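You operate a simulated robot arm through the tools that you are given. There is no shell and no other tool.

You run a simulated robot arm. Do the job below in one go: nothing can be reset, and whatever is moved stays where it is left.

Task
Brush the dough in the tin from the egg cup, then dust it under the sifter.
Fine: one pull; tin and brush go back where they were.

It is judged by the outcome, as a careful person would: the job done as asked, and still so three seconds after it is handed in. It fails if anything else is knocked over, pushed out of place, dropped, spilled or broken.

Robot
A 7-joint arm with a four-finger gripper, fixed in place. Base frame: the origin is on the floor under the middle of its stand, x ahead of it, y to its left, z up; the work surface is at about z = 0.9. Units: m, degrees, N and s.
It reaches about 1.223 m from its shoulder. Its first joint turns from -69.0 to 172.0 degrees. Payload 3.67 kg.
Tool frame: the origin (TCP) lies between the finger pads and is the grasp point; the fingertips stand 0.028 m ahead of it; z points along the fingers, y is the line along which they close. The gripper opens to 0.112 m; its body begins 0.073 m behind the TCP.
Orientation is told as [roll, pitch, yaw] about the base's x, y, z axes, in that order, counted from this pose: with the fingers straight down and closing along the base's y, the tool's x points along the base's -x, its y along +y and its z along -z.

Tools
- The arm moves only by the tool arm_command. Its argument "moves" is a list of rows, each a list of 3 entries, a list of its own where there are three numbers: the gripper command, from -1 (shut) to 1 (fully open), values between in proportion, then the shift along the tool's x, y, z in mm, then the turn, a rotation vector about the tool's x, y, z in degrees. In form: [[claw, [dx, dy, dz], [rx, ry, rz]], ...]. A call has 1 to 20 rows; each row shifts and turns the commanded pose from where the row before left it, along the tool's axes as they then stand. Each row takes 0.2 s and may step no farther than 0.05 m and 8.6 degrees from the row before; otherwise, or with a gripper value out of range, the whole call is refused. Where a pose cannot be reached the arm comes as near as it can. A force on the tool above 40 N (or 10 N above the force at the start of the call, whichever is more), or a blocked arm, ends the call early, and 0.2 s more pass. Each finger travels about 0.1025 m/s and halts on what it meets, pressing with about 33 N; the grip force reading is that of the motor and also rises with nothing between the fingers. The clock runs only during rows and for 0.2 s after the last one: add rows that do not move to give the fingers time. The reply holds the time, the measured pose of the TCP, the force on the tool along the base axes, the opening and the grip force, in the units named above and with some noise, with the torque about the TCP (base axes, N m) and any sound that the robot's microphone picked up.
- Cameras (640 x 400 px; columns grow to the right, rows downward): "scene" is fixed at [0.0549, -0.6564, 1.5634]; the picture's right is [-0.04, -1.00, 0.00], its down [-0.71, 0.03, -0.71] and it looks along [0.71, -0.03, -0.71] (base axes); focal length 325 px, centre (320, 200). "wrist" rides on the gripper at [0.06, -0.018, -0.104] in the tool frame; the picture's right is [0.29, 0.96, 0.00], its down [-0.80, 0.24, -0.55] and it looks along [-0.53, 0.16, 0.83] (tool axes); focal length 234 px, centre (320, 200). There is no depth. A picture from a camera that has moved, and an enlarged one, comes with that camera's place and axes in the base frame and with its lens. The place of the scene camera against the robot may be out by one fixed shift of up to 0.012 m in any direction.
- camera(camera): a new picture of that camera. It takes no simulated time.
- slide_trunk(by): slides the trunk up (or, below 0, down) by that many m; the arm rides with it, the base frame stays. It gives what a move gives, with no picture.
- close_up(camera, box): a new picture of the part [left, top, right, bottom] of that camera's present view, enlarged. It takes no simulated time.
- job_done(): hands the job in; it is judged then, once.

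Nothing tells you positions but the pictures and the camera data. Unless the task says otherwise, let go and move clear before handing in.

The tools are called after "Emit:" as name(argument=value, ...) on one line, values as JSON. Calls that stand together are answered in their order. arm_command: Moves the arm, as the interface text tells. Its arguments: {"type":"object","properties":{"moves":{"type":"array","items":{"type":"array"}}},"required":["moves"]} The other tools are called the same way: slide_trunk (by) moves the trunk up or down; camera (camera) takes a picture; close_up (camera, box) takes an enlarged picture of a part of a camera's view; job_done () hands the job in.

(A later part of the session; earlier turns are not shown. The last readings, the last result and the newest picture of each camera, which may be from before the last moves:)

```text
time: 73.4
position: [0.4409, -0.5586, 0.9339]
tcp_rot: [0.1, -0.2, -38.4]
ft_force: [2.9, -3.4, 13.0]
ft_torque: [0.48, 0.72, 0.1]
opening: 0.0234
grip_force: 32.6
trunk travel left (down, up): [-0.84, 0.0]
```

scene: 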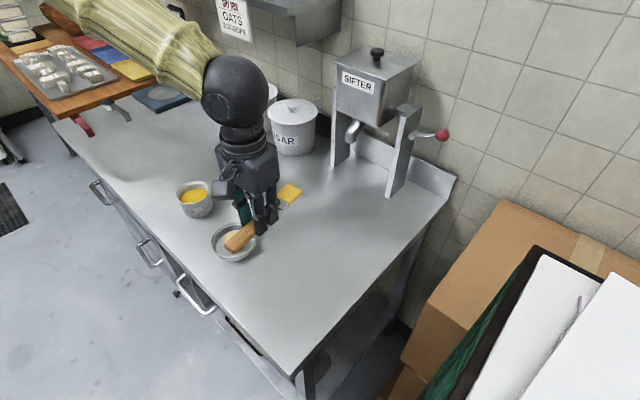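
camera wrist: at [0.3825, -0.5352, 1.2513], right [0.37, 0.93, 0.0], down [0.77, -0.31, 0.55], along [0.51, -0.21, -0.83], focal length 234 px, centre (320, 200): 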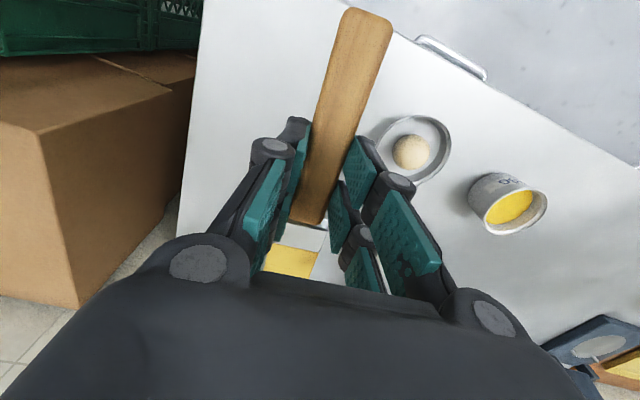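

The handle end has touched the table. I'll ease off slightly and open the fingers to release the brush.

Emit:
arm_command(moves=[[-1, [0, 0, -0.8], [0, 0, 0]], [-0.5, [0, 0, 0], [0, 0, 0]], [-0.3, [0, 0, 0], [0, 0, 0]], [0.07, [0, 0, 0], [0, 0, 0]], [0.07, [0, 0, 0], [0, 0, 0]]])

Emit:
camera(camera="wrist")

```text
time: 74.6
position: [0.4409, -0.5565, 0.9338]
tcp_rot: [0.0, 0.1, -38.3]
ft_force: [-0.4, -0.4, -0.3]
ft_torque: [0.01, 0.02, 0.0]
opening: 0.06
grip_force: 0.1
trunk travel left (down, up): [-0.84, 0.0]
```

```text
taken
camera wrist: at [0.3845, -0.5329, 1.0389], right [0.37, 0.93, 0.0], down [0.77, -0.31, 0.55], along [0.51, -0.2, -0.83], focal length 234 px, centre (320, 200)
```

wrist: 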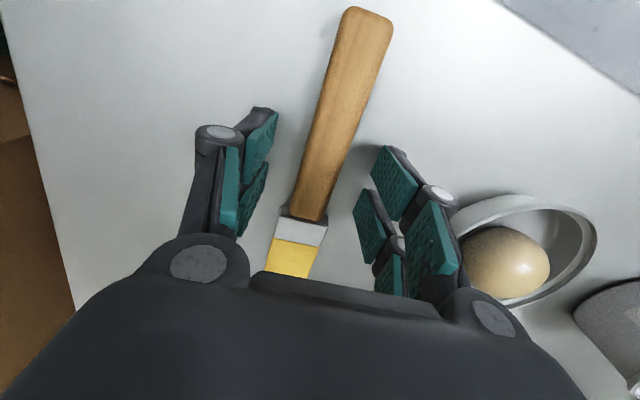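

Emit:
arm_command(moves=[[0.07, [0, 0, -30], [0, 0, 0]], [0.07, [0, 0, -45], [0, 0, 0]], [0.5, [0, 0, -45], [0, 0, 0]], [0.5, [0, 0, -45], [0, 0, 0]], [0.5, [30, -30, -20], [0, 0, 0]], [0.5, [0, -40, -10], [0, 0, 0]], [0.5, [0, -40, -10], [0, 0, 0]], [0.5, [0, -40, 0], [0, 0, 0]], [0.5, [0, 0, 0], [0, 0, 0]]])

Emit:
close_up(camera="scene", box=[160, 150, 340, 330])

Emit:
camera(camera="scene")

```text
time: 76.6
position: [0.3237, -0.6574, 1.1401]
tcp_rot: [-0.1, 0.0, -38.4]
ft_force: [0.4, 0.6, 0.7]
ft_torque: [-0.04, 0.03, -0.01]
opening: 0.084
grip_force: 0.0
trunk travel left (down, up): [-0.84, 0.0]
```

```text
2.22 times, centred on (250, 240) of scene
camera zoom: at [0.0549, -0.6564, 1.5634], right [-0.04, -1.0, 0.0], down [-0.71, 0.03, -0.71], along [0.71, -0.03, -0.71], focal length 722 px, centre (476, 111)
```

zoom: 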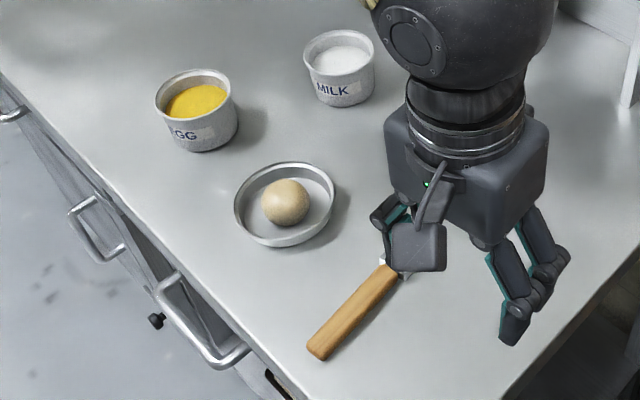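

```text
taken
```

scene: 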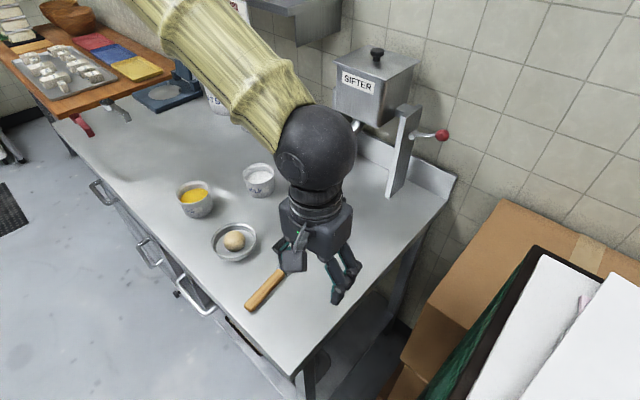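

The brush is back in place with the egg, milk and tin undisturbed. Next I need the sifter's exact geometry, so I'll tilt the wrist camera toward it from here.

Emit:
arm_command(moves=[[0.5, [0, 0, 0], [0, -7.5, 0]], [0.5, [0, 0, 0], [0, -7.5, 0]], [0.5, [0, 0, 0], [0, -7.5, 0]], [0.5, [0, 0, 0], [0, -7.5, 0]], [0.5, [0, 0, 0], [0, -7.5, 0]], [0.5, [0, 0, 0], [0, 0, 0]], [0.5, [0, 0, 0], [0, 0, 0]]])

Emit:
camera(camera="wrist")

Emit:
camera(camera="scene")

```text
time: 78.2
position: [0.3247, -0.6571, 1.1405]
tcp_rot: [0.0, -37.6, -38.4]
ft_force: [-0.4, 0.7, -0.2]
ft_torque: [0.03, 0.01, -0.01]
opening: 0.084
grip_force: 0.1
trunk travel left (down, up): [-0.84, 0.0]
```

```text
taken
camera wrist: at [0.2272, -0.601, 1.1866], right [0.42, 0.89, -0.18], down [0.38, 0.01, 0.93], along [0.83, -0.45, -0.34], focal length 234 px, centre (320, 200)
```

wrist: 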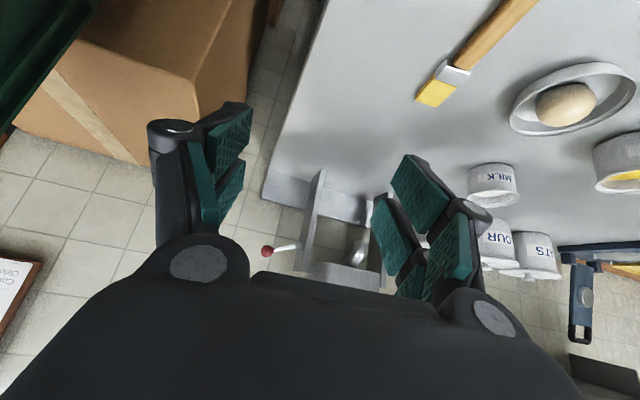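

```text
taken
```

scene: 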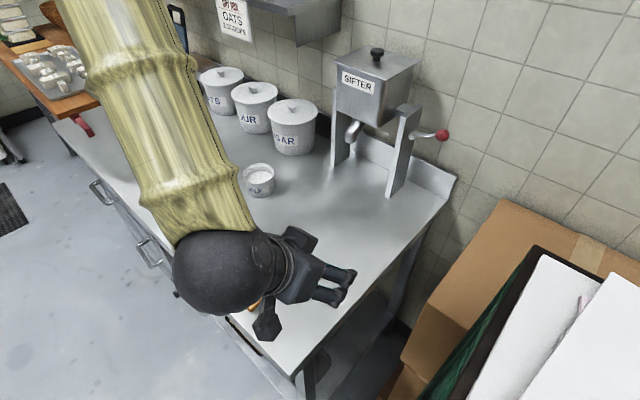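

Emit:
arm_command(moves=[[0.5, [-39.1, -5.4, -0.5], [0, 0, 0]], [0.5, [-39.1, -5.4, -0.5], [0, 0, 0]], [0.5, [-39.1, -5.4, -0.5], [0, 0, 0]], [0.5, [-39.1, -5.4, -0.5], [0, 0, 0]], [0.5, [-39.1, -5.4, -0.5], [0, 0, 0]], [0.5, [-39.1, -5.4, -0.5], [0, 0, 0]], [0.5, [-39.1, -5.4, -0.5], [0, 0, 0]], [0.5, [0, 0, 0], [0, 0, 0]], [0.5, [0, 0, 0], [0, 0, 0]]])

Emit:
camera(camera="wrist")

Emit:
close_up(camera="scene", box=[160, 150, 340, 330])

```text
time: 80.2
position: [0.4707, -0.8168, 1.3073]
tcp_rot: [0.0, -37.6, -38.4]
ft_force: [-0.1, -0.5, 0.2]
ft_torque: [0.01, 0.01, -0.05]
opening: 0.0839
grip_force: 0.1
trunk travel left (down, up): [-0.84, 0.0]
```

```text
taken
camera wrist: at [0.3733, -0.7614, 1.3536], right [0.42, 0.89, -0.18], down [0.38, 0.0, 0.92], along [0.83, -0.45, -0.34], focal length 234 px, centre (320, 200)
```

wrist: 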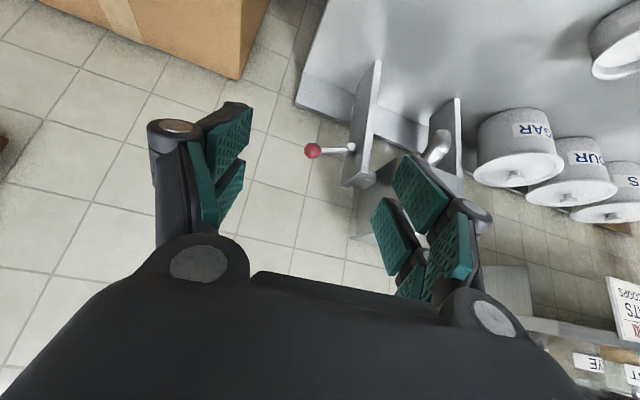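

```text
2.22 times, centred on (250, 240) of scene
camera zoom: at [0.0549, -0.6564, 1.5634], right [-0.04, -1.0, 0.0], down [-0.71, 0.03, -0.71], along [0.71, -0.03, -0.71], focal length 722 px, centre (476, 111)
```

zoom: 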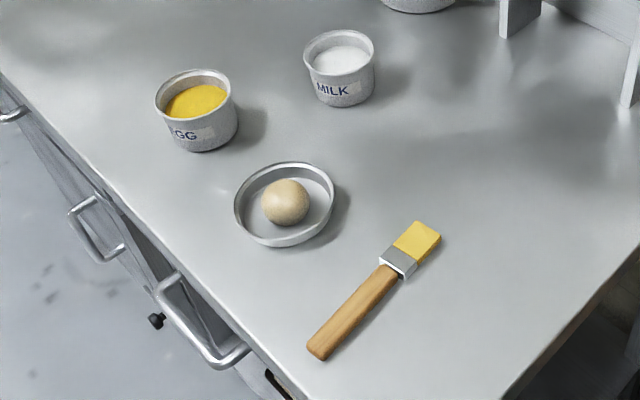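

The brush is back within a few millimetres. Now I'll enlarge the sifter's spout and lever from this side.

Emit:
close_up(camera="wrist", box=[280, 60, 480, 200])

Emit:
arm_command(moves=[[0.5, [0, 40, 0], [0, 0, 0]], [0.5, [0, 40, 0], [0, 0, 0]], [0.5, [0, 40, 0], [0, 0, 0]], [0.5, [0, 40, 0], [0, 0, 0]], [0.5, [0, 40, 0], [0, 0, 0]], [0.5, [0, 0, 0], [0, 0, 0]], [0.5, [0, 0, 0], [0, 0, 0]]])

Emit:
camera(camera="wrist")

Emit:
close_up(camera="wrist", box=[160, 40, 400, 240])

```text
2.86 times, centred on (380, 130) of wrist
camera zoom: at [0.3733, -0.7614, 1.3536], right [0.42, 0.89, -0.18], down [0.38, 0.0, 0.92], along [0.83, -0.45, -0.34], focal length 669 px, centre (149, 400)
```

zoom: 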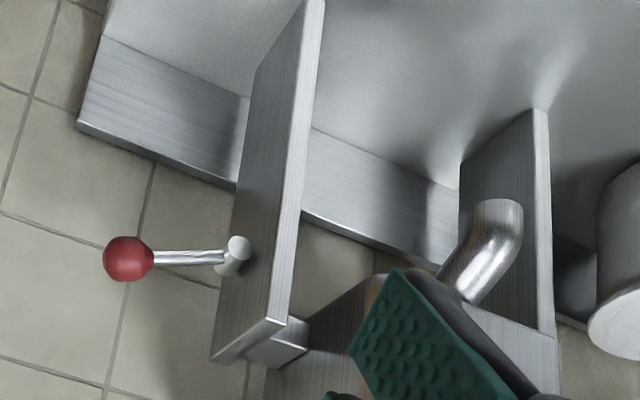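

```text
time: 81.8
position: [0.5939, -0.6626, 1.3073]
tcp_rot: [0.0, -37.5, -38.4]
ft_force: [-0.4, 0.0, -0.1]
ft_torque: [0.04, -0.02, -0.06]
opening: 0.084
grip_force: 0.0
trunk travel left (down, up): [-0.84, 0.0]
```

```text
taken
camera wrist: at [0.4973, -0.6066, 1.3544], right [0.42, 0.89, -0.18], down [0.38, 0.01, 0.92], along [0.83, -0.45, -0.34], focal length 234 px, centre (320, 200)
```

wrist: 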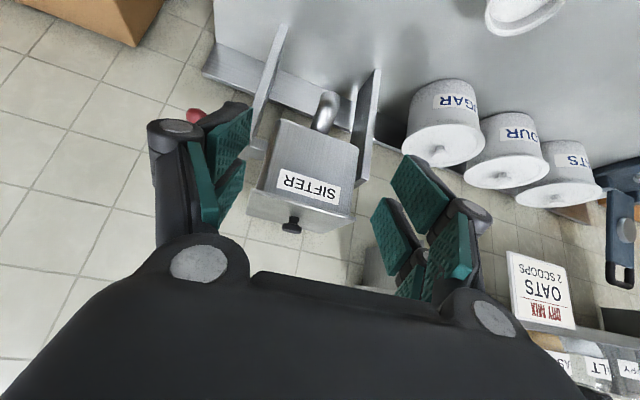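

```text
2.00 times, centred on (280, 140) of wrist
camera zoom: at [0.4973, -0.6066, 1.3544], right [0.42, 0.89, -0.18], down [0.38, 0.01, 0.92], along [0.83, -0.45, -0.34], focal length 468 px, centre (400, 320)
```

zoom: 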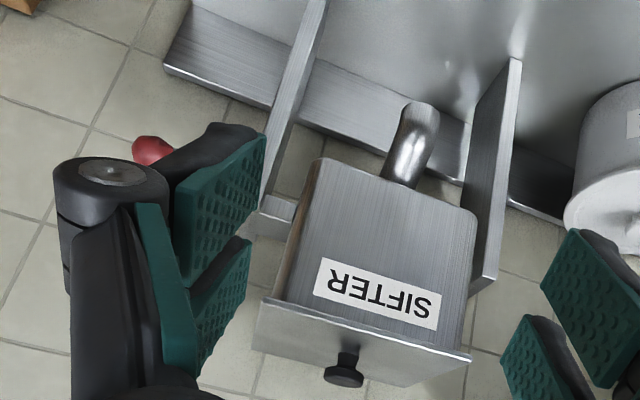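

Two views agree closely: spout outlet at (0.740, -0.756, 1.080), lever knob at (0.679, -0.962, 1.134), pivot at (0.717, -0.905, 1.105). Before handling the tin I'll find the table height exactly by touching an empty spot with closed fingertips.

Emit:
arm_command(moves=[[0, [0, 0, 0], [0, 7.5, 0]], [-1, [0, 0, 0], [0, 7.5, 0]], [-1, [0, 0, 0], [0, 7.5, 0]], [-1, [0, 0, 0], [0, 7.5, 0]], [-1, [0, 0, 0], [0, 7.5, 0]], [-1, [4.9, 12.1, 41], [0, 0, 0]], [-1, [4.9, 12.1, 41], [0, 0, 0]], [-1, [4.9, 12.1, 41], [0, 0, 0]], [-1, [4.9, 12.1, 41], [0, 0, 0]], [-1, [4.9, 12.1, 41], [0, 0, 0]], [-1, [4.9, 12.1, 41], [0, 0, 0]], [-1, [4.9, 12.1, 41], [0, 0, 0]], [-1, [0, 0, 40], [0, 0, 0]], [-1, [0, 0, 20], [0, 0, 0]], [-1, [0, 0, 0], [0, 0, 0]]])

Emit:
camera(camera="wrist")

Emit:
camera(camera="scene")

```text
time: 85.0
position: [0.6208, -0.574, 0.961]
tcp_rot: [0.0, 0.0, -38.4]
ft_force: [-1.0, 0.9, 0.1]
ft_torque: [-0.01, 0.01, 0.0]
opening: 0.0001
grip_force: 33.1
trunk travel left (down, up): [-0.84, 0.0]
```

```text
taken
camera wrist: at [0.5634, -0.55, 1.0661], right [0.37, 0.93, 0.0], down [0.77, -0.31, 0.55], along [0.52, -0.21, -0.83], focal length 234 px, centre (320, 200)
```

wrist: 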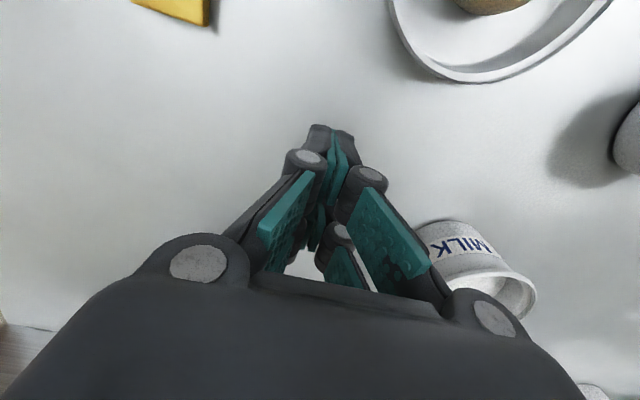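

```text
taken
```

scene: 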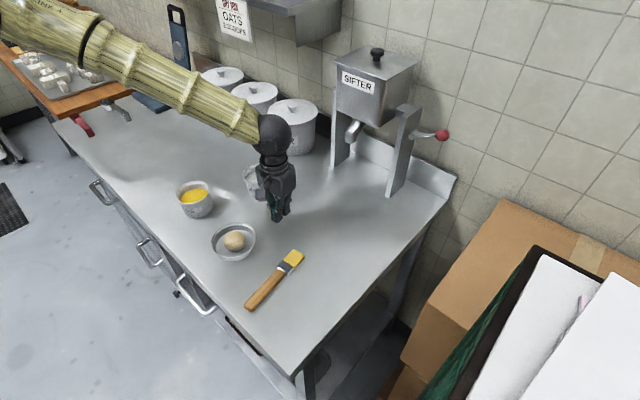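

Emit:
arm_command(moves=[[-1, [0, 0, 20], [0, 0, 0]], [-1, [0, 0, 5], [0, 0, 0]], [-1, [0, 0, 3], [0, 0, 0]], [-1, [0, 0, 2], [0, 0, 0]], [-1, [0, 0, 2], [0, 0, 0]], [-1, [0, 0, 2], [0, 0, 0]], [-1, [0, 0, 2], [0, 0, 0]], [-1, [0, 0, 2], [0, 0, 0]], [-1, [0, 0, 2], [0, 0, 0]]])

```text
time: 87.0
position: [0.6206, -0.5748, 0.9252]
tcp_rot: [-0.1, -0.4, -38.4]
ft_force: [2.1, -1.7, 32.9]
ft_torque: [0.36, 0.5, 0.08]
opening: 0.0
grip_force: 35.7
trunk travel left (down, up): [-0.84, 0.0]
```

The table is at z ≈ 0.8975. Now I'll rise and move to the left rim of the tin, with the hand leaning slightly back so it can later clear the spout.

Emit:
arm_command(moves=[[-1, [0, 0, -30], [0, 0, 0]], [-1, [0, 0, -45], [0, 0, 0]], [-1, [0, 0, -45], [0, 0, 0]], [-0.46, [35.7, 25, -5], [0, 0, 0]], [-0.46, [35.7, 25, -5], [0, 0, 0]], [-0.46, [35.7, 25, 0], [0, 0, 0]], [-0.46, [35.7, 25, 0], [0, 0, 0]], [-0.46, [0, 0, 0], [0, 0, -8.1]], [-0.46, [0, 0, 0], [0, 0, -8.1]], [-0.46, [0, 0, 0], [0, 0, -8.2]], [-0.46, [0, 0, 0], [0, -7.3, 0]], [-0.46, [0, 0, 0], [0, -7.3, 0]], [-0.46, [0, 0, 0], [0, -7.4, 0]], [-0.46, [0, 0, 0], [0, 0, 0]], [-0.46, [0, 0, 0], [0, 0, 0]]])

Emit:
camera(camera="wrist")

Emit:
camera(camera="scene")

```text
time: 90.2
position: [0.5707, -0.4068, 1.0521]
tcp_rot: [0.0, -22.1, -13.9]
ft_force: [-0.5, -0.5, 1.0]
ft_torque: [0.0, 0.0, -0.02]
opening: 0.0302
grip_force: 0.0
trunk travel left (down, up): [-0.84, 0.0]
```

```text
taken
camera wrist: at [0.4759, -0.4007, 1.1263], right [-0.03, 0.99, -0.11], down [0.57, 0.1, 0.81], along [0.82, -0.04, -0.57], focal length 234 px, centre (320, 200)
```

wrist: 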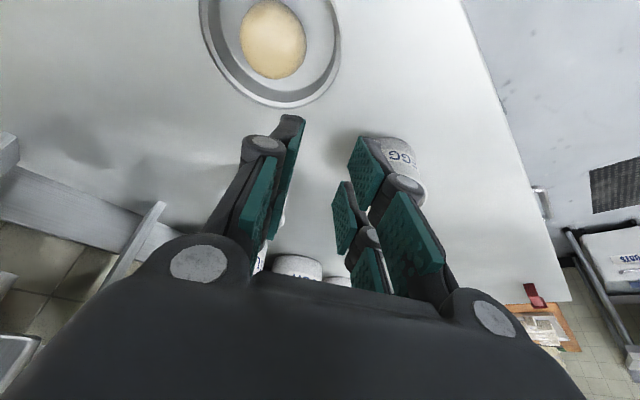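

```text
taken
```

scene: 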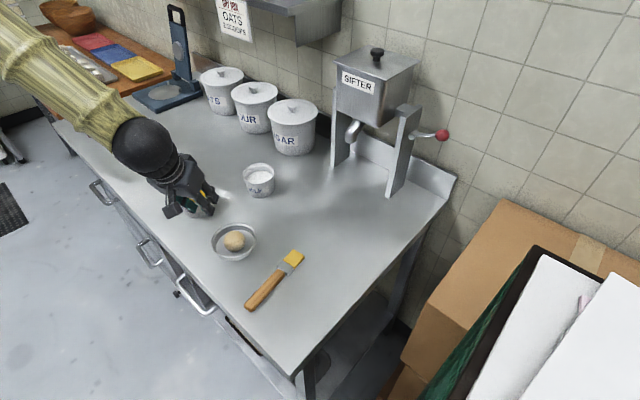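

The hand reaches this pose fine. I'll reduce the lean to about 16° for a better bite on the rim and lower to just above it to check alignment.

Emit:
arm_command(moves=[[-0.46, [0, -2, 0], [0, 6.1, 0]], [-0.46, [10.6, 0, 37], [0, 0, 0]], [-0.46, [8.8, 0, 31], [0, 0, 0]], [-0.46, [0, 0, 0], [0, 0, 0]], [-0.46, [0, 0, 0], [0, 0, 0]]])

Emit:
camera(camera="wrist")

Emit:
close_up(camera="scene", box=[170, 170, 290, 280])

```text
time: 91.4
position: [0.5699, -0.4087, 0.9815]
tcp_rot: [0.0, -15.9, -14.0]
ft_force: [0.4, -0.3, -0.2]
ft_torque: [0.01, -0.01, -0.04]
opening: 0.0302
grip_force: 0.1
trunk travel left (down, up): [-0.84, 0.0]
```

```text
taken
camera wrist: at [0.483, -0.4039, 1.0655], right [-0.04, 1.0, -0.08], down [0.66, 0.08, 0.75], along [0.75, -0.02, -0.66], focal length 234 px, centre (320, 200)
```

wrist: 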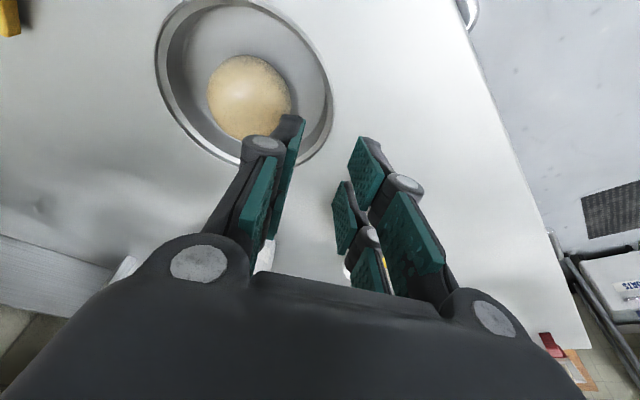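

```text
3.64 times, centred on (230, 225) of scene
camera zoom: at [0.0549, -0.6564, 1.5634], right [-0.04, -1.0, 0.0], down [-0.71, 0.03, -0.71], along [0.71, -0.03, -0.71], focal length 1181 px, centre (647, 109)
```

zoom: 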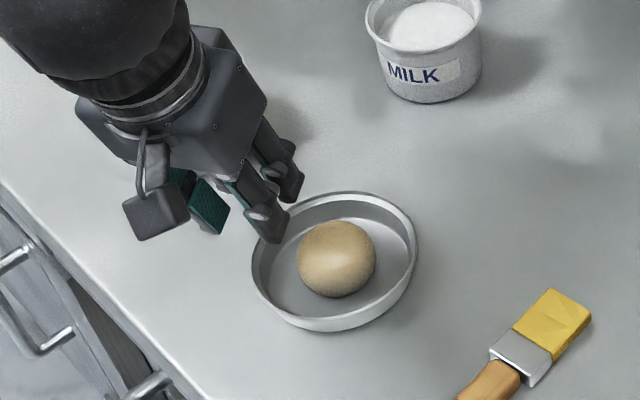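

The rim lies midway between the fingers. I'll narrow the opening a little so the inner finger clears the dough, shift 1.6 mm outward, and lower partway.

Emit:
arm_command(moves=[[-0.607, [0, 1.6, 0], [0, 0, 0]], [-0.607, [0, 0, 0], [0, 0, 0]], [-0.607, [5.5, 0, 19.2], [0, 0, 0]], [-0.607, [0, 0, 0], [0, 0, 0]], [-0.607, [0, 0, 0], [0, 0, 0]]])

Emit:
camera(camera="wrist")

Emit:
close_up(camera="scene", box=[190, 180, 280, 270])

```text
time: 92.6
position: [0.5692, -0.4078, 0.9607]
tcp_rot: [0.0, -15.9, -14.0]
ft_force: [0.1, 0.0, -0.2]
ft_torque: [-0.04, -0.02, -0.02]
opening: 0.0222
grip_force: 0.1
trunk travel left (down, up): [-0.84, 0.0]
```

```text
taken
camera wrist: at [0.4837, -0.4032, 1.046], right [-0.04, 1.0, -0.08], down [0.65, 0.08, 0.75], along [0.76, -0.02, -0.66], focal length 234 px, centre (320, 200)
```

wrist: 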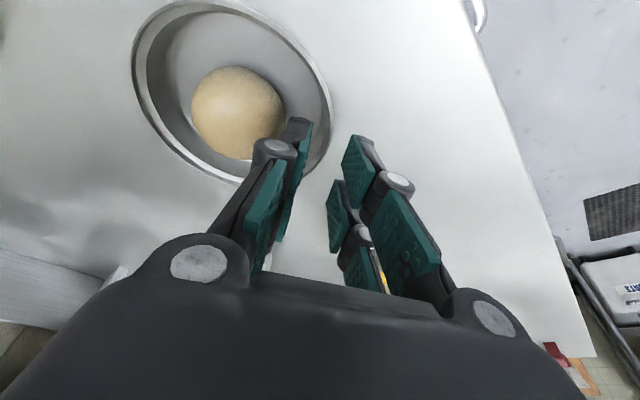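

```text
4.44 times, centred on (235, 225) of scene
camera zoom: at [0.0549, -0.6564, 1.5634], right [-0.04, -1.0, 0.0], down [-0.71, 0.03, -0.71], along [0.71, -0.03, -0.71], focal length 1443 px, centre (698, 89)
```

zoom: 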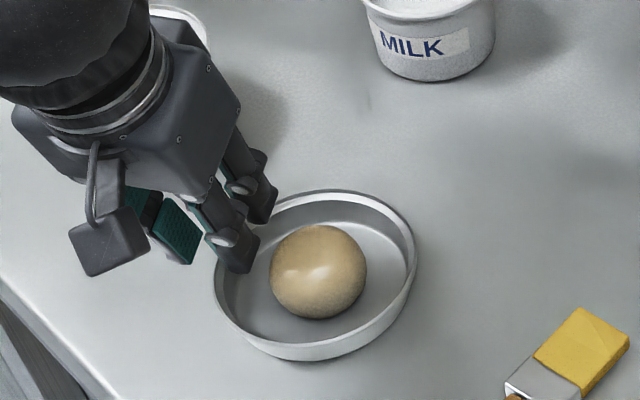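

Emit:
arm_command(moves=[[-0.607, [1.65, 0, 5.8], [0, 0, 0]], [-0.607, [1.65, 0, 5.8], [0, 0, 0]], [-0.607, [0, 0, 0], [0, 0, 0]]])

Emit:
close_up(camera="wrist", box=[180, 40, 420, 240])

Emit:
close_up(camera="scene", box=[200, 200, 270, 265])

```text
time: 93.4
position: [0.5697, -0.4074, 0.9485]
tcp_rot: [0.0, -15.8, -14.0]
ft_force: [-1.0, 0.5, 0.8]
ft_torque: [0.02, 0.01, -0.01]
opening: 0.0221
grip_force: 0.0
trunk travel left (down, up): [-0.84, 0.0]
```

```text
2.00 times, centred on (300, 140) of wrist
camera zoom: at [0.4831, -0.403, 1.0333], right [-0.04, 1.0, -0.08], down [0.65, 0.08, 0.75], along [0.75, -0.02, -0.66], focal length 468 px, centre (360, 320)
```

zoom: 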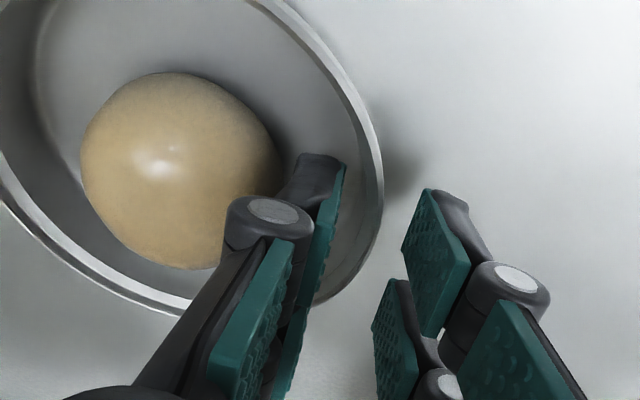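

```text
6.15 times, centred on (235, 232) of scene
camera zoom: at [0.0549, -0.6564, 1.5634], right [-0.04, -1.0, 0.0], down [-0.71, 0.03, -0.71], along [0.71, -0.03, -0.71], focal length 1998 px, centre (843, 0)
```

zoom: 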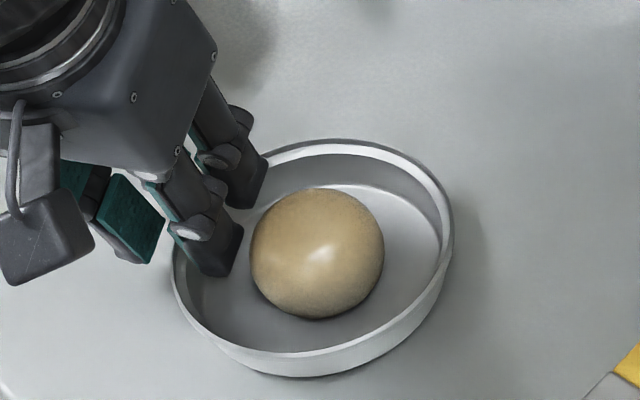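

The inner fingers sit cleanly between dough and wall. I'll lower the last 12 mm.

Emit:
arm_command(moves=[[-0.607, [1.65, 0, 5.8], [0, 0, 0]], [-0.607, [1.4, 0, 4.8], [0, 0, 0]], [-0.607, [0, 0, 0], [0, 0, 0]]])

Emit:
close_up(camera="wrist", box=[180, 40, 420, 240])

Emit:
close_up(camera="scene", box=[200, 200, 270, 265])

```text
time: 94.2
position: [0.5703, -0.4073, 0.9371]
tcp_rot: [0.0, -15.9, -14.1]
ft_force: [-0.9, -1.0, -1.1]
ft_torque: [0.0, 0.0, 0.05]
opening: 0.0223
grip_force: 0.0
trunk travel left (down, up): [-0.84, 0.0]
```

```text
2.00 times, centred on (300, 140) of wrist
camera zoom: at [0.4835, -0.4032, 1.0218], right [-0.04, 1.0, -0.08], down [0.65, 0.08, 0.75], along [0.76, -0.02, -0.66], focal length 468 px, centre (360, 320)
```

zoom: 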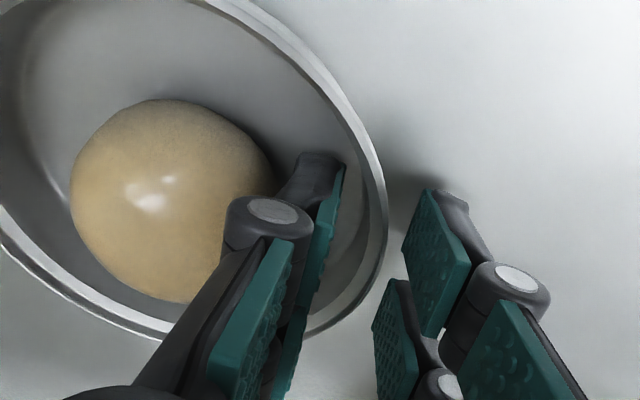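

```text
6.15 times, centred on (235, 232) of scene
camera zoom: at [0.0549, -0.6564, 1.5634], right [-0.04, -1.0, 0.0], down [-0.71, 0.03, -0.71], along [0.71, -0.03, -0.71], focal length 1998 px, centre (843, 0)
```

zoom: 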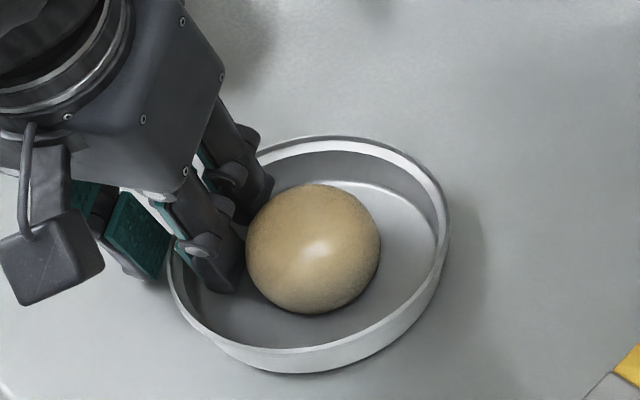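

The fingers are fully astride the rim, and the tin shifted under 2 mm. Now I'll close on the rim.

Emit:
arm_command(moves=[[-0.75, [0, 0, 0], [0, 0, 0]], [-0.85, [0, 0, 0], [0, 0, 0]], [-1, [0, 0, 0], [0, 0, 0]], [-1, [0, 0, 0], [0, 0, 0]], [-1, [0, 0, 0], [0, 0, 0]]])

Emit:
close_up(camera="wrist", box=[180, 40, 420, 240])

Emit:
close_up(camera="scene", box=[200, 200, 270, 265])

```text
time: 95.4
position: [0.5705, -0.4078, 0.9377]
tcp_rot: [-0.1, -15.9, -14.0]
ft_force: [2.8, -1.8, 7.1]
ft_torque: [-0.84, 0.0, 0.3]
opening: 0.0136
grip_force: 33.4
trunk travel left (down, up): [-0.84, 0.0]
```

```text
2.00 times, centred on (300, 140) of wrist
camera zoom: at [0.4835, -0.4031, 1.0222], right [-0.04, 1.0, -0.08], down [0.65, 0.08, 0.75], along [0.76, -0.02, -0.65], focal length 468 px, centre (360, 320)
```

zoom: 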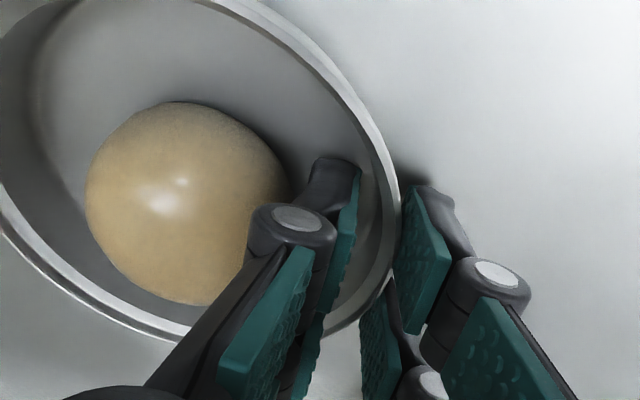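

```text
6.15 times, centred on (235, 232) of scene
camera zoom: at [0.0549, -0.6564, 1.5634], right [-0.04, -1.0, 0.0], down [-0.71, 0.03, -0.71], along [0.71, -0.03, -0.71], focal length 1998 px, centre (843, 0)
```

zoom: 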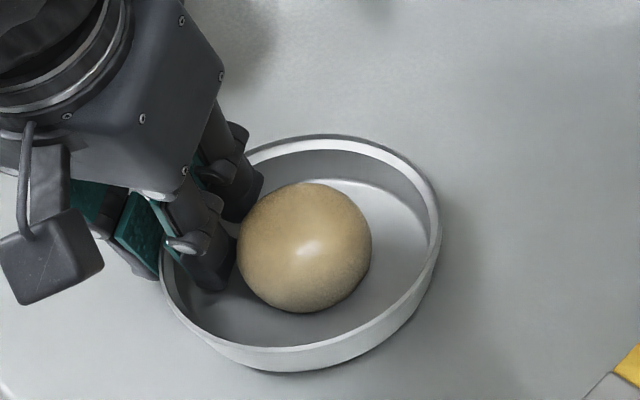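

The rim is gripped. The tin shifted about 5 mm while closing, which I'll allow for on the return. I'll lift slightly and check that it hangs level.

Emit:
arm_command(moves=[[-1, [-1.4, 0, -4.8], [0, 0, 0]], [-1, [-2.75, 0, -9.6], [0, 0, 0]], [-1, [-2.75, 0, -9.6], [0, 0, 0]], [-1, [0, 0, 0], [0, 0, 0]], [-1, [0, 0, 0], [0, 0, 0]]])

Emit:
close_up(camera="wrist", box=[120, 0, 440, 240])

Emit:
close_up(camera="scene", box=[180, 180, 290, 280])

```text
time: 96.6
position: [0.57, -0.4072, 0.9619]
tcp_rot: [0.0, -15.9, -13.9]
ft_force: [0.4, -0.9, -1.6]
ft_torque: [0.05, 0.0, -0.03]
opening: 0.0108
grip_force: 33.1
trunk travel left (down, up): [-0.84, 0.0]
```

```text
1.67 times, centred on (280, 120) of wrist
camera zoom: at [0.4834, -0.4039, 1.0463], right [-0.04, 1.0, -0.08], down [0.65, 0.08, 0.75], along [0.76, -0.02, -0.66], focal length 390 px, centre (387, 333)
```

zoom: 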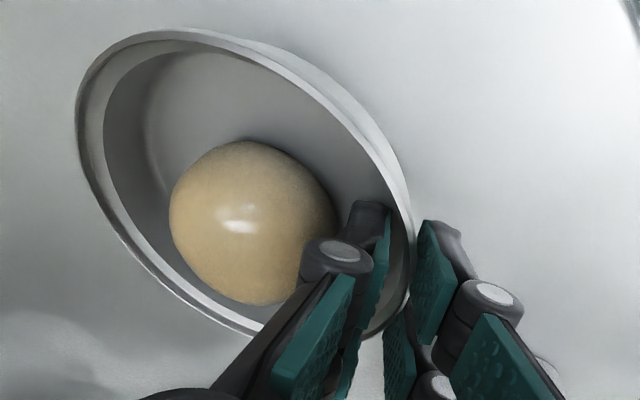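

```text
4.00 times, centred on (235, 230) of scene
camera zoom: at [0.0549, -0.6564, 1.5634], right [-0.04, -1.0, 0.0], down [-0.71, 0.03, -0.71], along [0.71, -0.03, -0.71], focal length 1299 px, centre (660, 80)
```

zoom: 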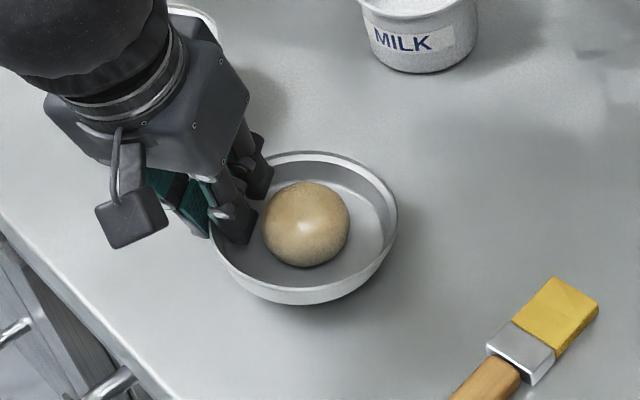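

The tin hangs with its free side about 10° low because its wall flares against the vertical pads. I'll lift a little more and roll the hand about 10° to level it, which also moves the hand away from the spout.

Emit:
arm_command(moves=[[-1, [-5.5, 0, -19.2], [0, 0, 0]], [-1, [0, 0, 0], [3.4, 0, 0]], [-1, [0, 0, 0], [3.3, 0, 0]], [-1, [0, 0, 0], [3.3, 0, 0]], [-1, [0, 0, 0], [0, 0, 0]], [-1, [0, 0, 0], [0, 0, 0]]])

Emit:
camera(camera="wrist")

Emit:
close_up(camera="scene", box=[180, 160, 290, 270])

```text
time: 98.0
position: [0.571, -0.4092, 0.9823]
tcp_rot: [-10.0, -16.0, -14.0]
ft_force: [-0.3, 0.3, -0.7]
ft_torque: [0.05, -0.03, 0.01]
opening: 0.0103
grip_force: 32.4
trunk travel left (down, up): [-0.84, 0.0]
```

```text
taken
camera wrist: at [0.488, -0.3859, 1.0681], right [0.0, 0.97, -0.24], down [0.69, 0.17, 0.7], along [0.72, -0.17, -0.67], focal length 234 px, centre (320, 200)
```

wrist: 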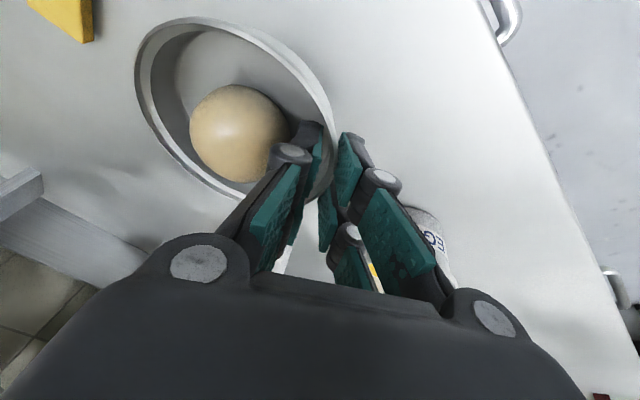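

```text
3.64 times, centred on (235, 215) of scene
camera zoom: at [0.0549, -0.6564, 1.5634], right [-0.04, -1.0, 0.0], down [-0.71, 0.03, -0.71], along [0.71, -0.03, -0.71], focal length 1181 px, centre (629, 146)
```

zoom: 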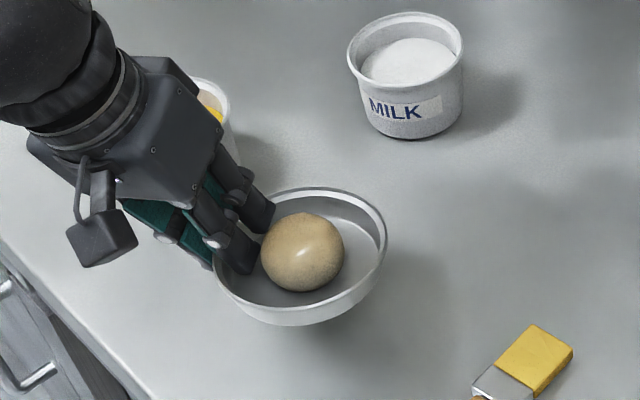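

The tin is nearly level, about 2–3° over-rolled. I'll trim that and carry it smoothly halfway toward the spout at this height.

Emit:
arm_command(moves=[[-1, [0, 0, 0], [-2, 0, 0]], [-1, [-8, -8, 3.5], [0, 0, 0]], [-1, [-17.3, -16.7, 7.4], [0, 0, 0]], [-1, [-17.3, -16.7, 7.4], [0, 0, 0]], [-1, [-17.3, -16.7, 7.4], [0, 0, 0]], [-1, [-17.3, -16.7, 7.4], [0, 0, 0]], [-1, [-17.3, -16.7, 7.4], [0, 0, 0]], [-1, [-17.3, -16.7, 7.4], [0, 0, 0]], [-1, [-8, -8, 3.5], [0, 0, 0]], [-1, [0, 0, 0], [0, 0, 0]]])

Emit:
camera(camera="wrist")

Emit:
camera(camera="scene")

```text
time: 100.2
position: [0.6621, -0.5571, 0.9806]
tcp_rot: [-8.0, -15.9, -14.0]
ft_force: [0.0, 0.2, -1.0]
ft_torque: [0.08, -0.01, -0.02]
opening: 0.0104
grip_force: 33.8
trunk travel left (down, up): [-0.84, 0.0]
```

```text
taken
camera wrist: at [0.5781, -0.5389, 1.0661], right [0.0, 0.98, -0.21], down [0.68, 0.15, 0.71], along [0.73, -0.14, -0.67], focal length 234 px, centre (320, 200)
```

wrist: 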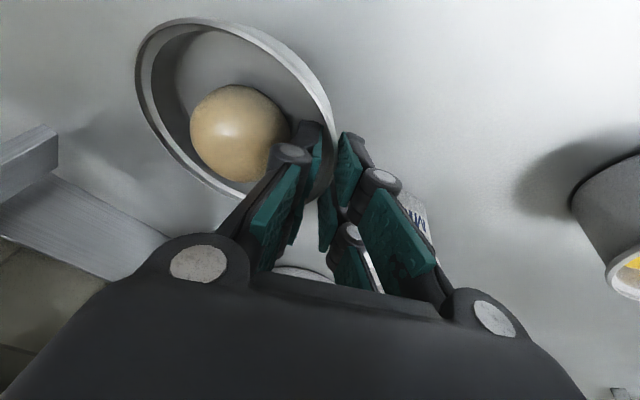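

```text
taken
```

scene: 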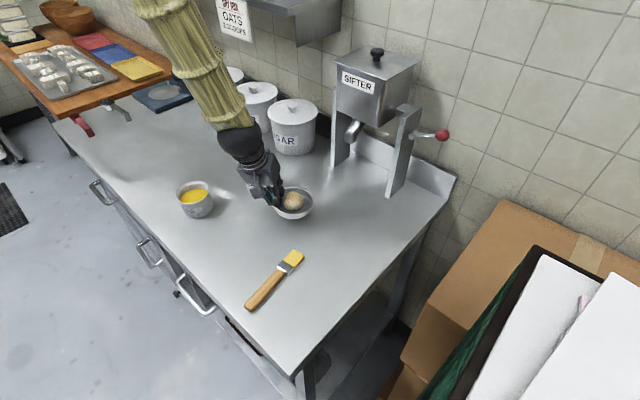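

Emit:
arm_command(moves=[[-1, [-8, -8, 3.4], [0, 0, 0]], [-1, [-15.3, -14.8, 6.5], [0, 0, 0]], [-1, [-15.3, -14.8, 6.5], [0, 0, 0]], [-1, [-15.3, -14.8, 6.5], [0, 0, 0]], [-1, [-15.3, -14.8, 6.5], [0, 0, 0]], [-1, [-15.3, -14.8, 6.5], [0, 0, 0]], [-1, [0, 0, 0], [0, 0, 0]], [-1, [0, 0, 0], [0, 0, 0]]])

Emit:
camera(camera="wrist")

Emit:
close_up(camera="scene", box=[220, 60, 440, 240])

```text
time: 102.0
position: [0.7269, -0.6623, 0.9811]
tcp_rot: [-7.9, -15.9, -14.0]
ft_force: [0.5, -0.1, -0.8]
ft_torque: [0.08, -0.01, -0.01]
opening: 0.0106
grip_force: 32.4
trunk travel left (down, up): [-0.84, 0.0]
```

```text
taken
camera wrist: at [0.6429, -0.6443, 1.0668], right [0.0, 0.98, -0.21], down [0.68, 0.15, 0.71], along [0.73, -0.14, -0.67], focal length 234 px, centre (320, 200)
```

wrist: 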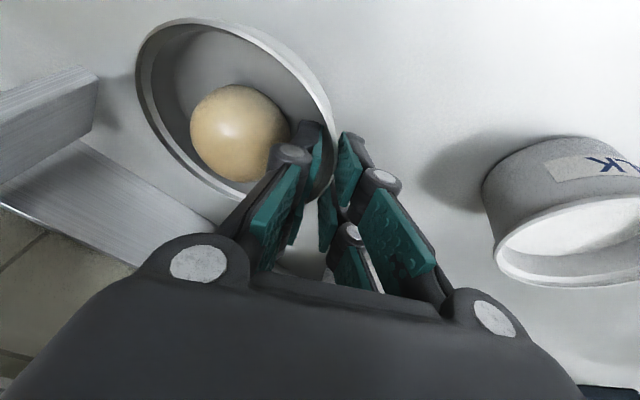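

```text
2.22 times, centred on (330, 150) of scene
camera zoom: at [0.0549, -0.6564, 1.5634], right [-0.04, -1.0, 0.0], down [-0.71, 0.03, -0.71], along [0.71, -0.03, -0.71], focal length 722 px, centre (298, 311)
```

zoom: 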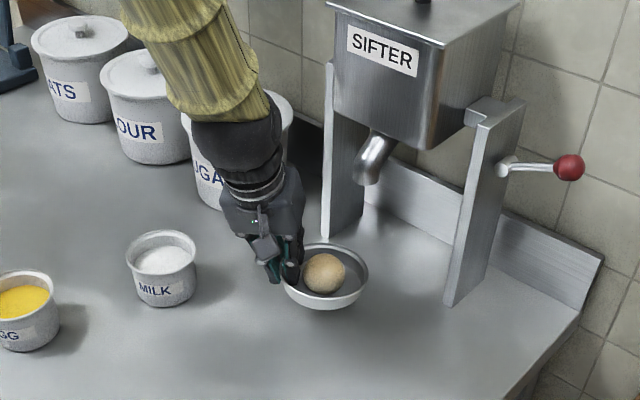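

Clear so far, and the spout projects exactly where I computed. I'll move the last 5 cm so the dough sits under the outlet.

Emit:
arm_command(moves=[[-1, [-12.6, -12, 5.3], [0, 0, 0]], [-1, [-12.6, -12, 5.3], [0, 0, 0]], [-1, [-12.6, -12, 5.3], [0, 0, 0]], [-1, [0, 0, 0], [0, 0, 0]], [-1, [0, 0, 0], [0, 0, 0]]])

Emit:
camera(camera="wrist")

Emit:
close_up(camera="scene", box=[260, 60, 440, 220])

```text
time: 103.2
position: [0.7555, -0.7107, 0.9798]
tcp_rot: [-8.0, -15.8, -14.1]
ft_force: [-0.1, -0.6, -1.4]
ft_torque: [0.05, -0.03, 0.01]
opening: 0.0105
grip_force: 33.4
trunk travel left (down, up): [-0.84, 0.0]
```

```text
taken
camera wrist: at [0.672, -0.6909, 1.0662], right [0.0, 0.98, -0.21], down [0.68, 0.15, 0.71], along [0.73, -0.14, -0.67], focal length 234 px, centre (320, 200)
```

wrist: 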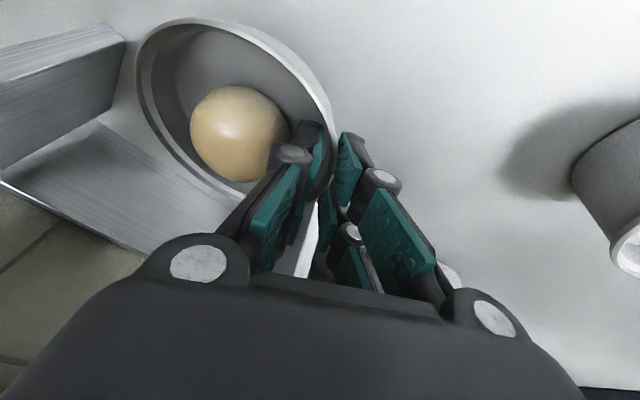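

```text
2.50 times, centred on (350, 140) of scene
camera zoom: at [0.0549, -0.6564, 1.5634], right [-0.04, -1.0, 0.0], down [-0.71, 0.03, -0.71], along [0.71, -0.03, -0.71], focal length 812 px, centre (245, 350)
```

zoom: 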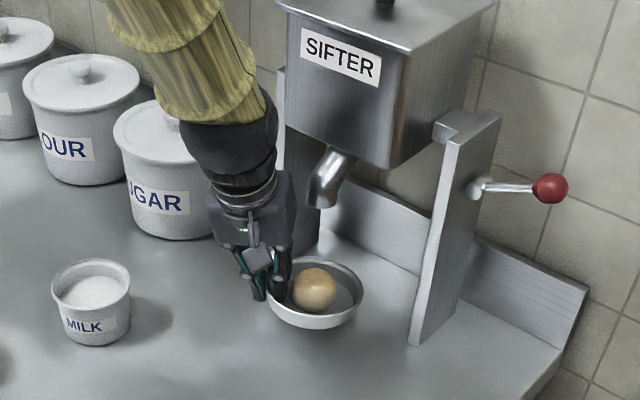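

The dough lines up exactly under the spout. I'll lower the tin to the table.

Emit:
arm_command(moves=[[-1, [2.76, 1.34, 9.5], [0, 0, 0]], [-1, [2.76, 1.34, 9.5], [0, 0, 0]], [-1, [2.76, 1.34, 9.5], [0, 0, 0]], [-1, [1.4, 0.7, 4.8], [0, 0, 0]], [-1, [0, 0, 0], [0, 0, 0]]])

Emit:
close_up(camera="scene", box=[310, 130, 390, 210])

```text
time: 104.4
position: [0.755, -0.7087, 0.9467]
tcp_rot: [-8.0, -15.9, -14.0]
ft_force: [-0.2, 0.1, -0.8]
ft_torque: [0.09, 0.01, 0.02]
opening: 0.0104
grip_force: 33.9
trunk travel left (down, up): [-0.84, 0.0]
```

```text
5.00 times, centred on (350, 170) of scene
camera zoom: at [0.0549, -0.6564, 1.5634], right [-0.04, -1.0, 0.0], down [-0.71, 0.03, -0.71], along [0.71, -0.03, -0.71], focal length 1624 px, centre (170, 350)
```

zoom: 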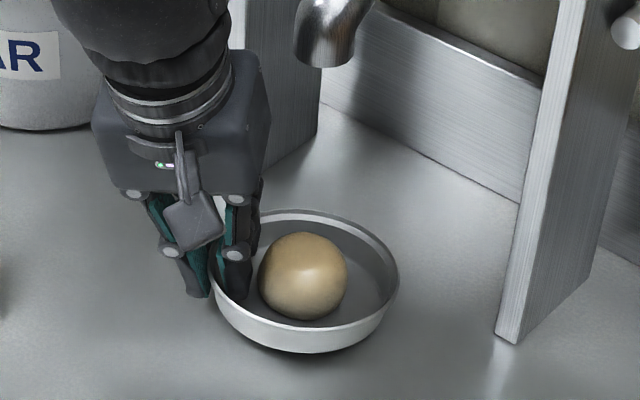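

Emit:
arm_command(moves=[[-1, [0.83, 0.4, 2.85], [0, 0, 0]], [-1, [0.83, 0.4, 2.85], [0, 0, 0]], [-1, [0.55, 0.27, 1.9], [0, 0, 0]], [-1, [0, 0, 0], [0, 0, 0]]])

Emit:
close_up(camera="scene", box=[310, 130, 390, 210])

```text
time: 105.4
position: [0.7552, -0.7085, 0.9403]
tcp_rot: [-7.9, -16.0, -14.1]
ft_force: [2.8, -1.0, 5.6]
ft_torque: [-0.5, -0.33, 0.11]
opening: 0.0105
grip_force: 32.9
trunk travel left (down, up): [-0.84, 0.0]
```

```text
5.00 times, centred on (350, 170) of scene
camera zoom: at [0.0549, -0.6564, 1.5634], right [-0.04, -1.0, 0.0], down [-0.71, 0.03, -0.71], along [0.71, -0.03, -0.71], focal length 1624 px, centre (170, 350)
```

zoom: 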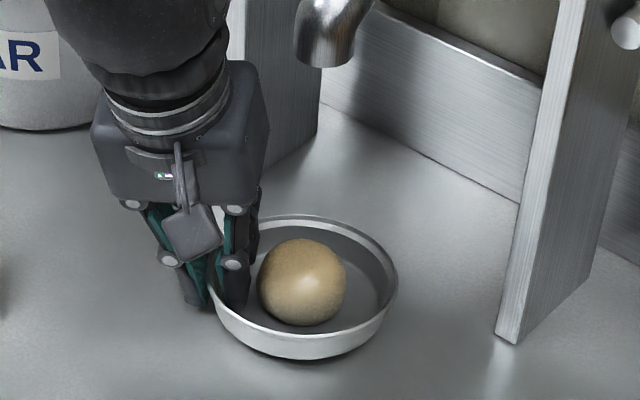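

The tin touched down at its far edge (light contact). I'll open just enough to release the rim without reaching the dough.

Emit:
arm_command(moves=[[-0.8, [0, 0, 0], [0, 0, 0]], [-0.7, [0, 0, 0], [0, 0, 0]], [-0.607, [0, 0, 0], [0, 0, 0]], [-0.607, [0, 0, 0], [0, 0, 0]], [-0.607, [0, 0, 0], [0, 0, 0]]])

Emit:
close_up(camera="wrist", box=[120, 0, 440, 240])

Emit:
close_up(camera="scene", box=[310, 130, 390, 210])

```text
time: 106.6
position: [0.7538, -0.7087, 0.9381]
tcp_rot: [-8.0, -15.9, -13.9]
ft_force: [0.1, 1.0, 0.2]
ft_torque: [0.02, 0.02, -0.03]
opening: 0.0221
grip_force: 0.1
trunk travel left (down, up): [-0.84, 0.0]
```

```text
1.67 times, centred on (280, 120) of wrist
camera zoom: at [0.6708, -0.6901, 1.0244], right [0.0, 0.98, -0.21], down [0.68, 0.15, 0.71], along [0.73, -0.14, -0.67], focal length 390 px, centre (387, 333)
```

zoom: 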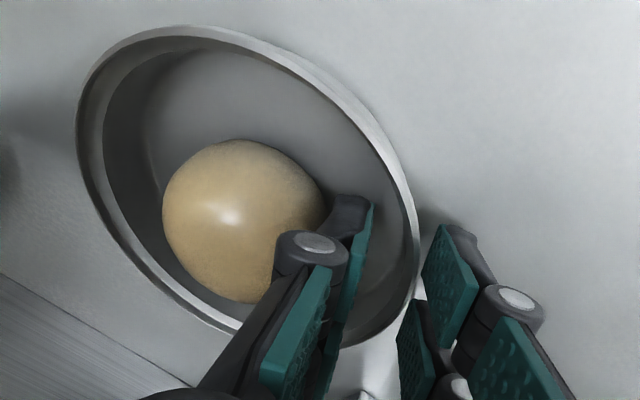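

```text
5.00 times, centred on (350, 170) of scene
camera zoom: at [0.0549, -0.6564, 1.5634], right [-0.04, -1.0, 0.0], down [-0.71, 0.03, -0.71], along [0.71, -0.03, -0.71], focal length 1624 px, centre (170, 350)
```

zoom: 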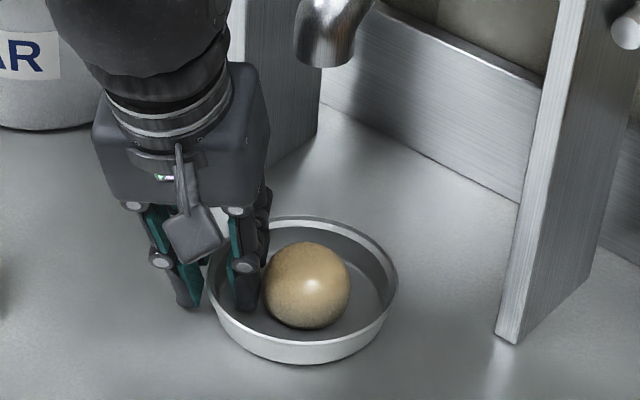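

Released with the tin steady under the spout. I'll withdraw the fingers straight out of the tin and back away from the sifter.

Emit:
arm_command(moves=[[-0.607, [-2.4, 0, -9.7], [0, 0, 0]], [-0.607, [-2.4, 0, -9.7], [0, 0, 0]], [-0.607, [-3.6, 0, -14.5], [0, 0, 0]], [-0.607, [-2.9, 0, -11.6], [0, 0, 0]], [-0.607, [30.2, -2.2, -15.4], [0, 0, 0]], [-0.607, [30.2, -2.2, -15.4], [0, 0, 0]], [-0.607, [30.2, -2.2, -15.4], [0, 0, 0]], [-0.607, [0, 0, 0], [0, 0, 0]], [-0.607, [0, 0, 0], [0, 0, 0]]])

Emit:
camera(camera="wrist")

Emit:
close_up(camera="scene", box=[280, 80, 440, 220])

```text
time: 108.6
position: [0.6551, -0.6774, 1.0057]
tcp_rot: [-8.0, -15.8, -14.1]
ft_force: [-0.1, 0.2, 0.6]
ft_torque: [0.01, 0.01, -0.01]
opening: 0.0223
grip_force: 0.0
trunk travel left (down, up): [-0.84, 0.0]
```

```text
taken
camera wrist: at [0.5731, -0.6587, 1.0913], right [0.0, 0.98, -0.21], down [0.68, 0.15, 0.71], along [0.73, -0.14, -0.67], focal length 234 px, centre (320, 200)
```

wrist: 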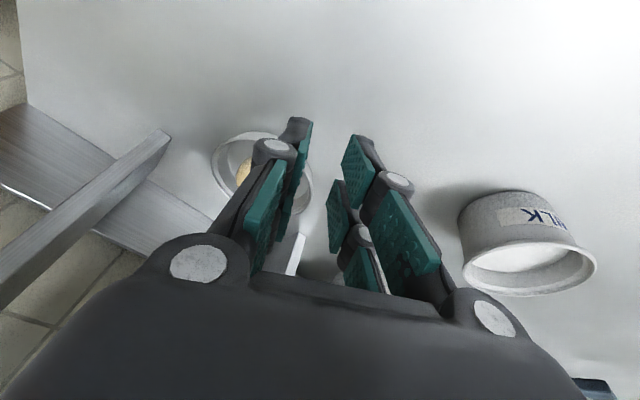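

```text
2.86 times, centred on (360, 150) of scene
camera zoom: at [0.0549, -0.6564, 1.5634], right [-0.04, -1.0, 0.0], down [-0.71, 0.03, -0.71], along [0.71, -0.03, -0.71], focal length 928 px, centre (206, 343)
```

zoom: 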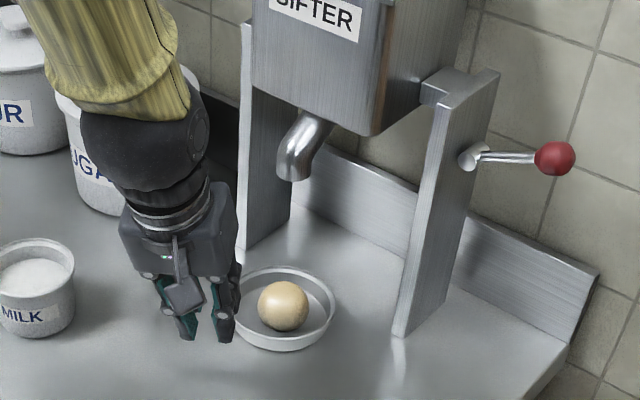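

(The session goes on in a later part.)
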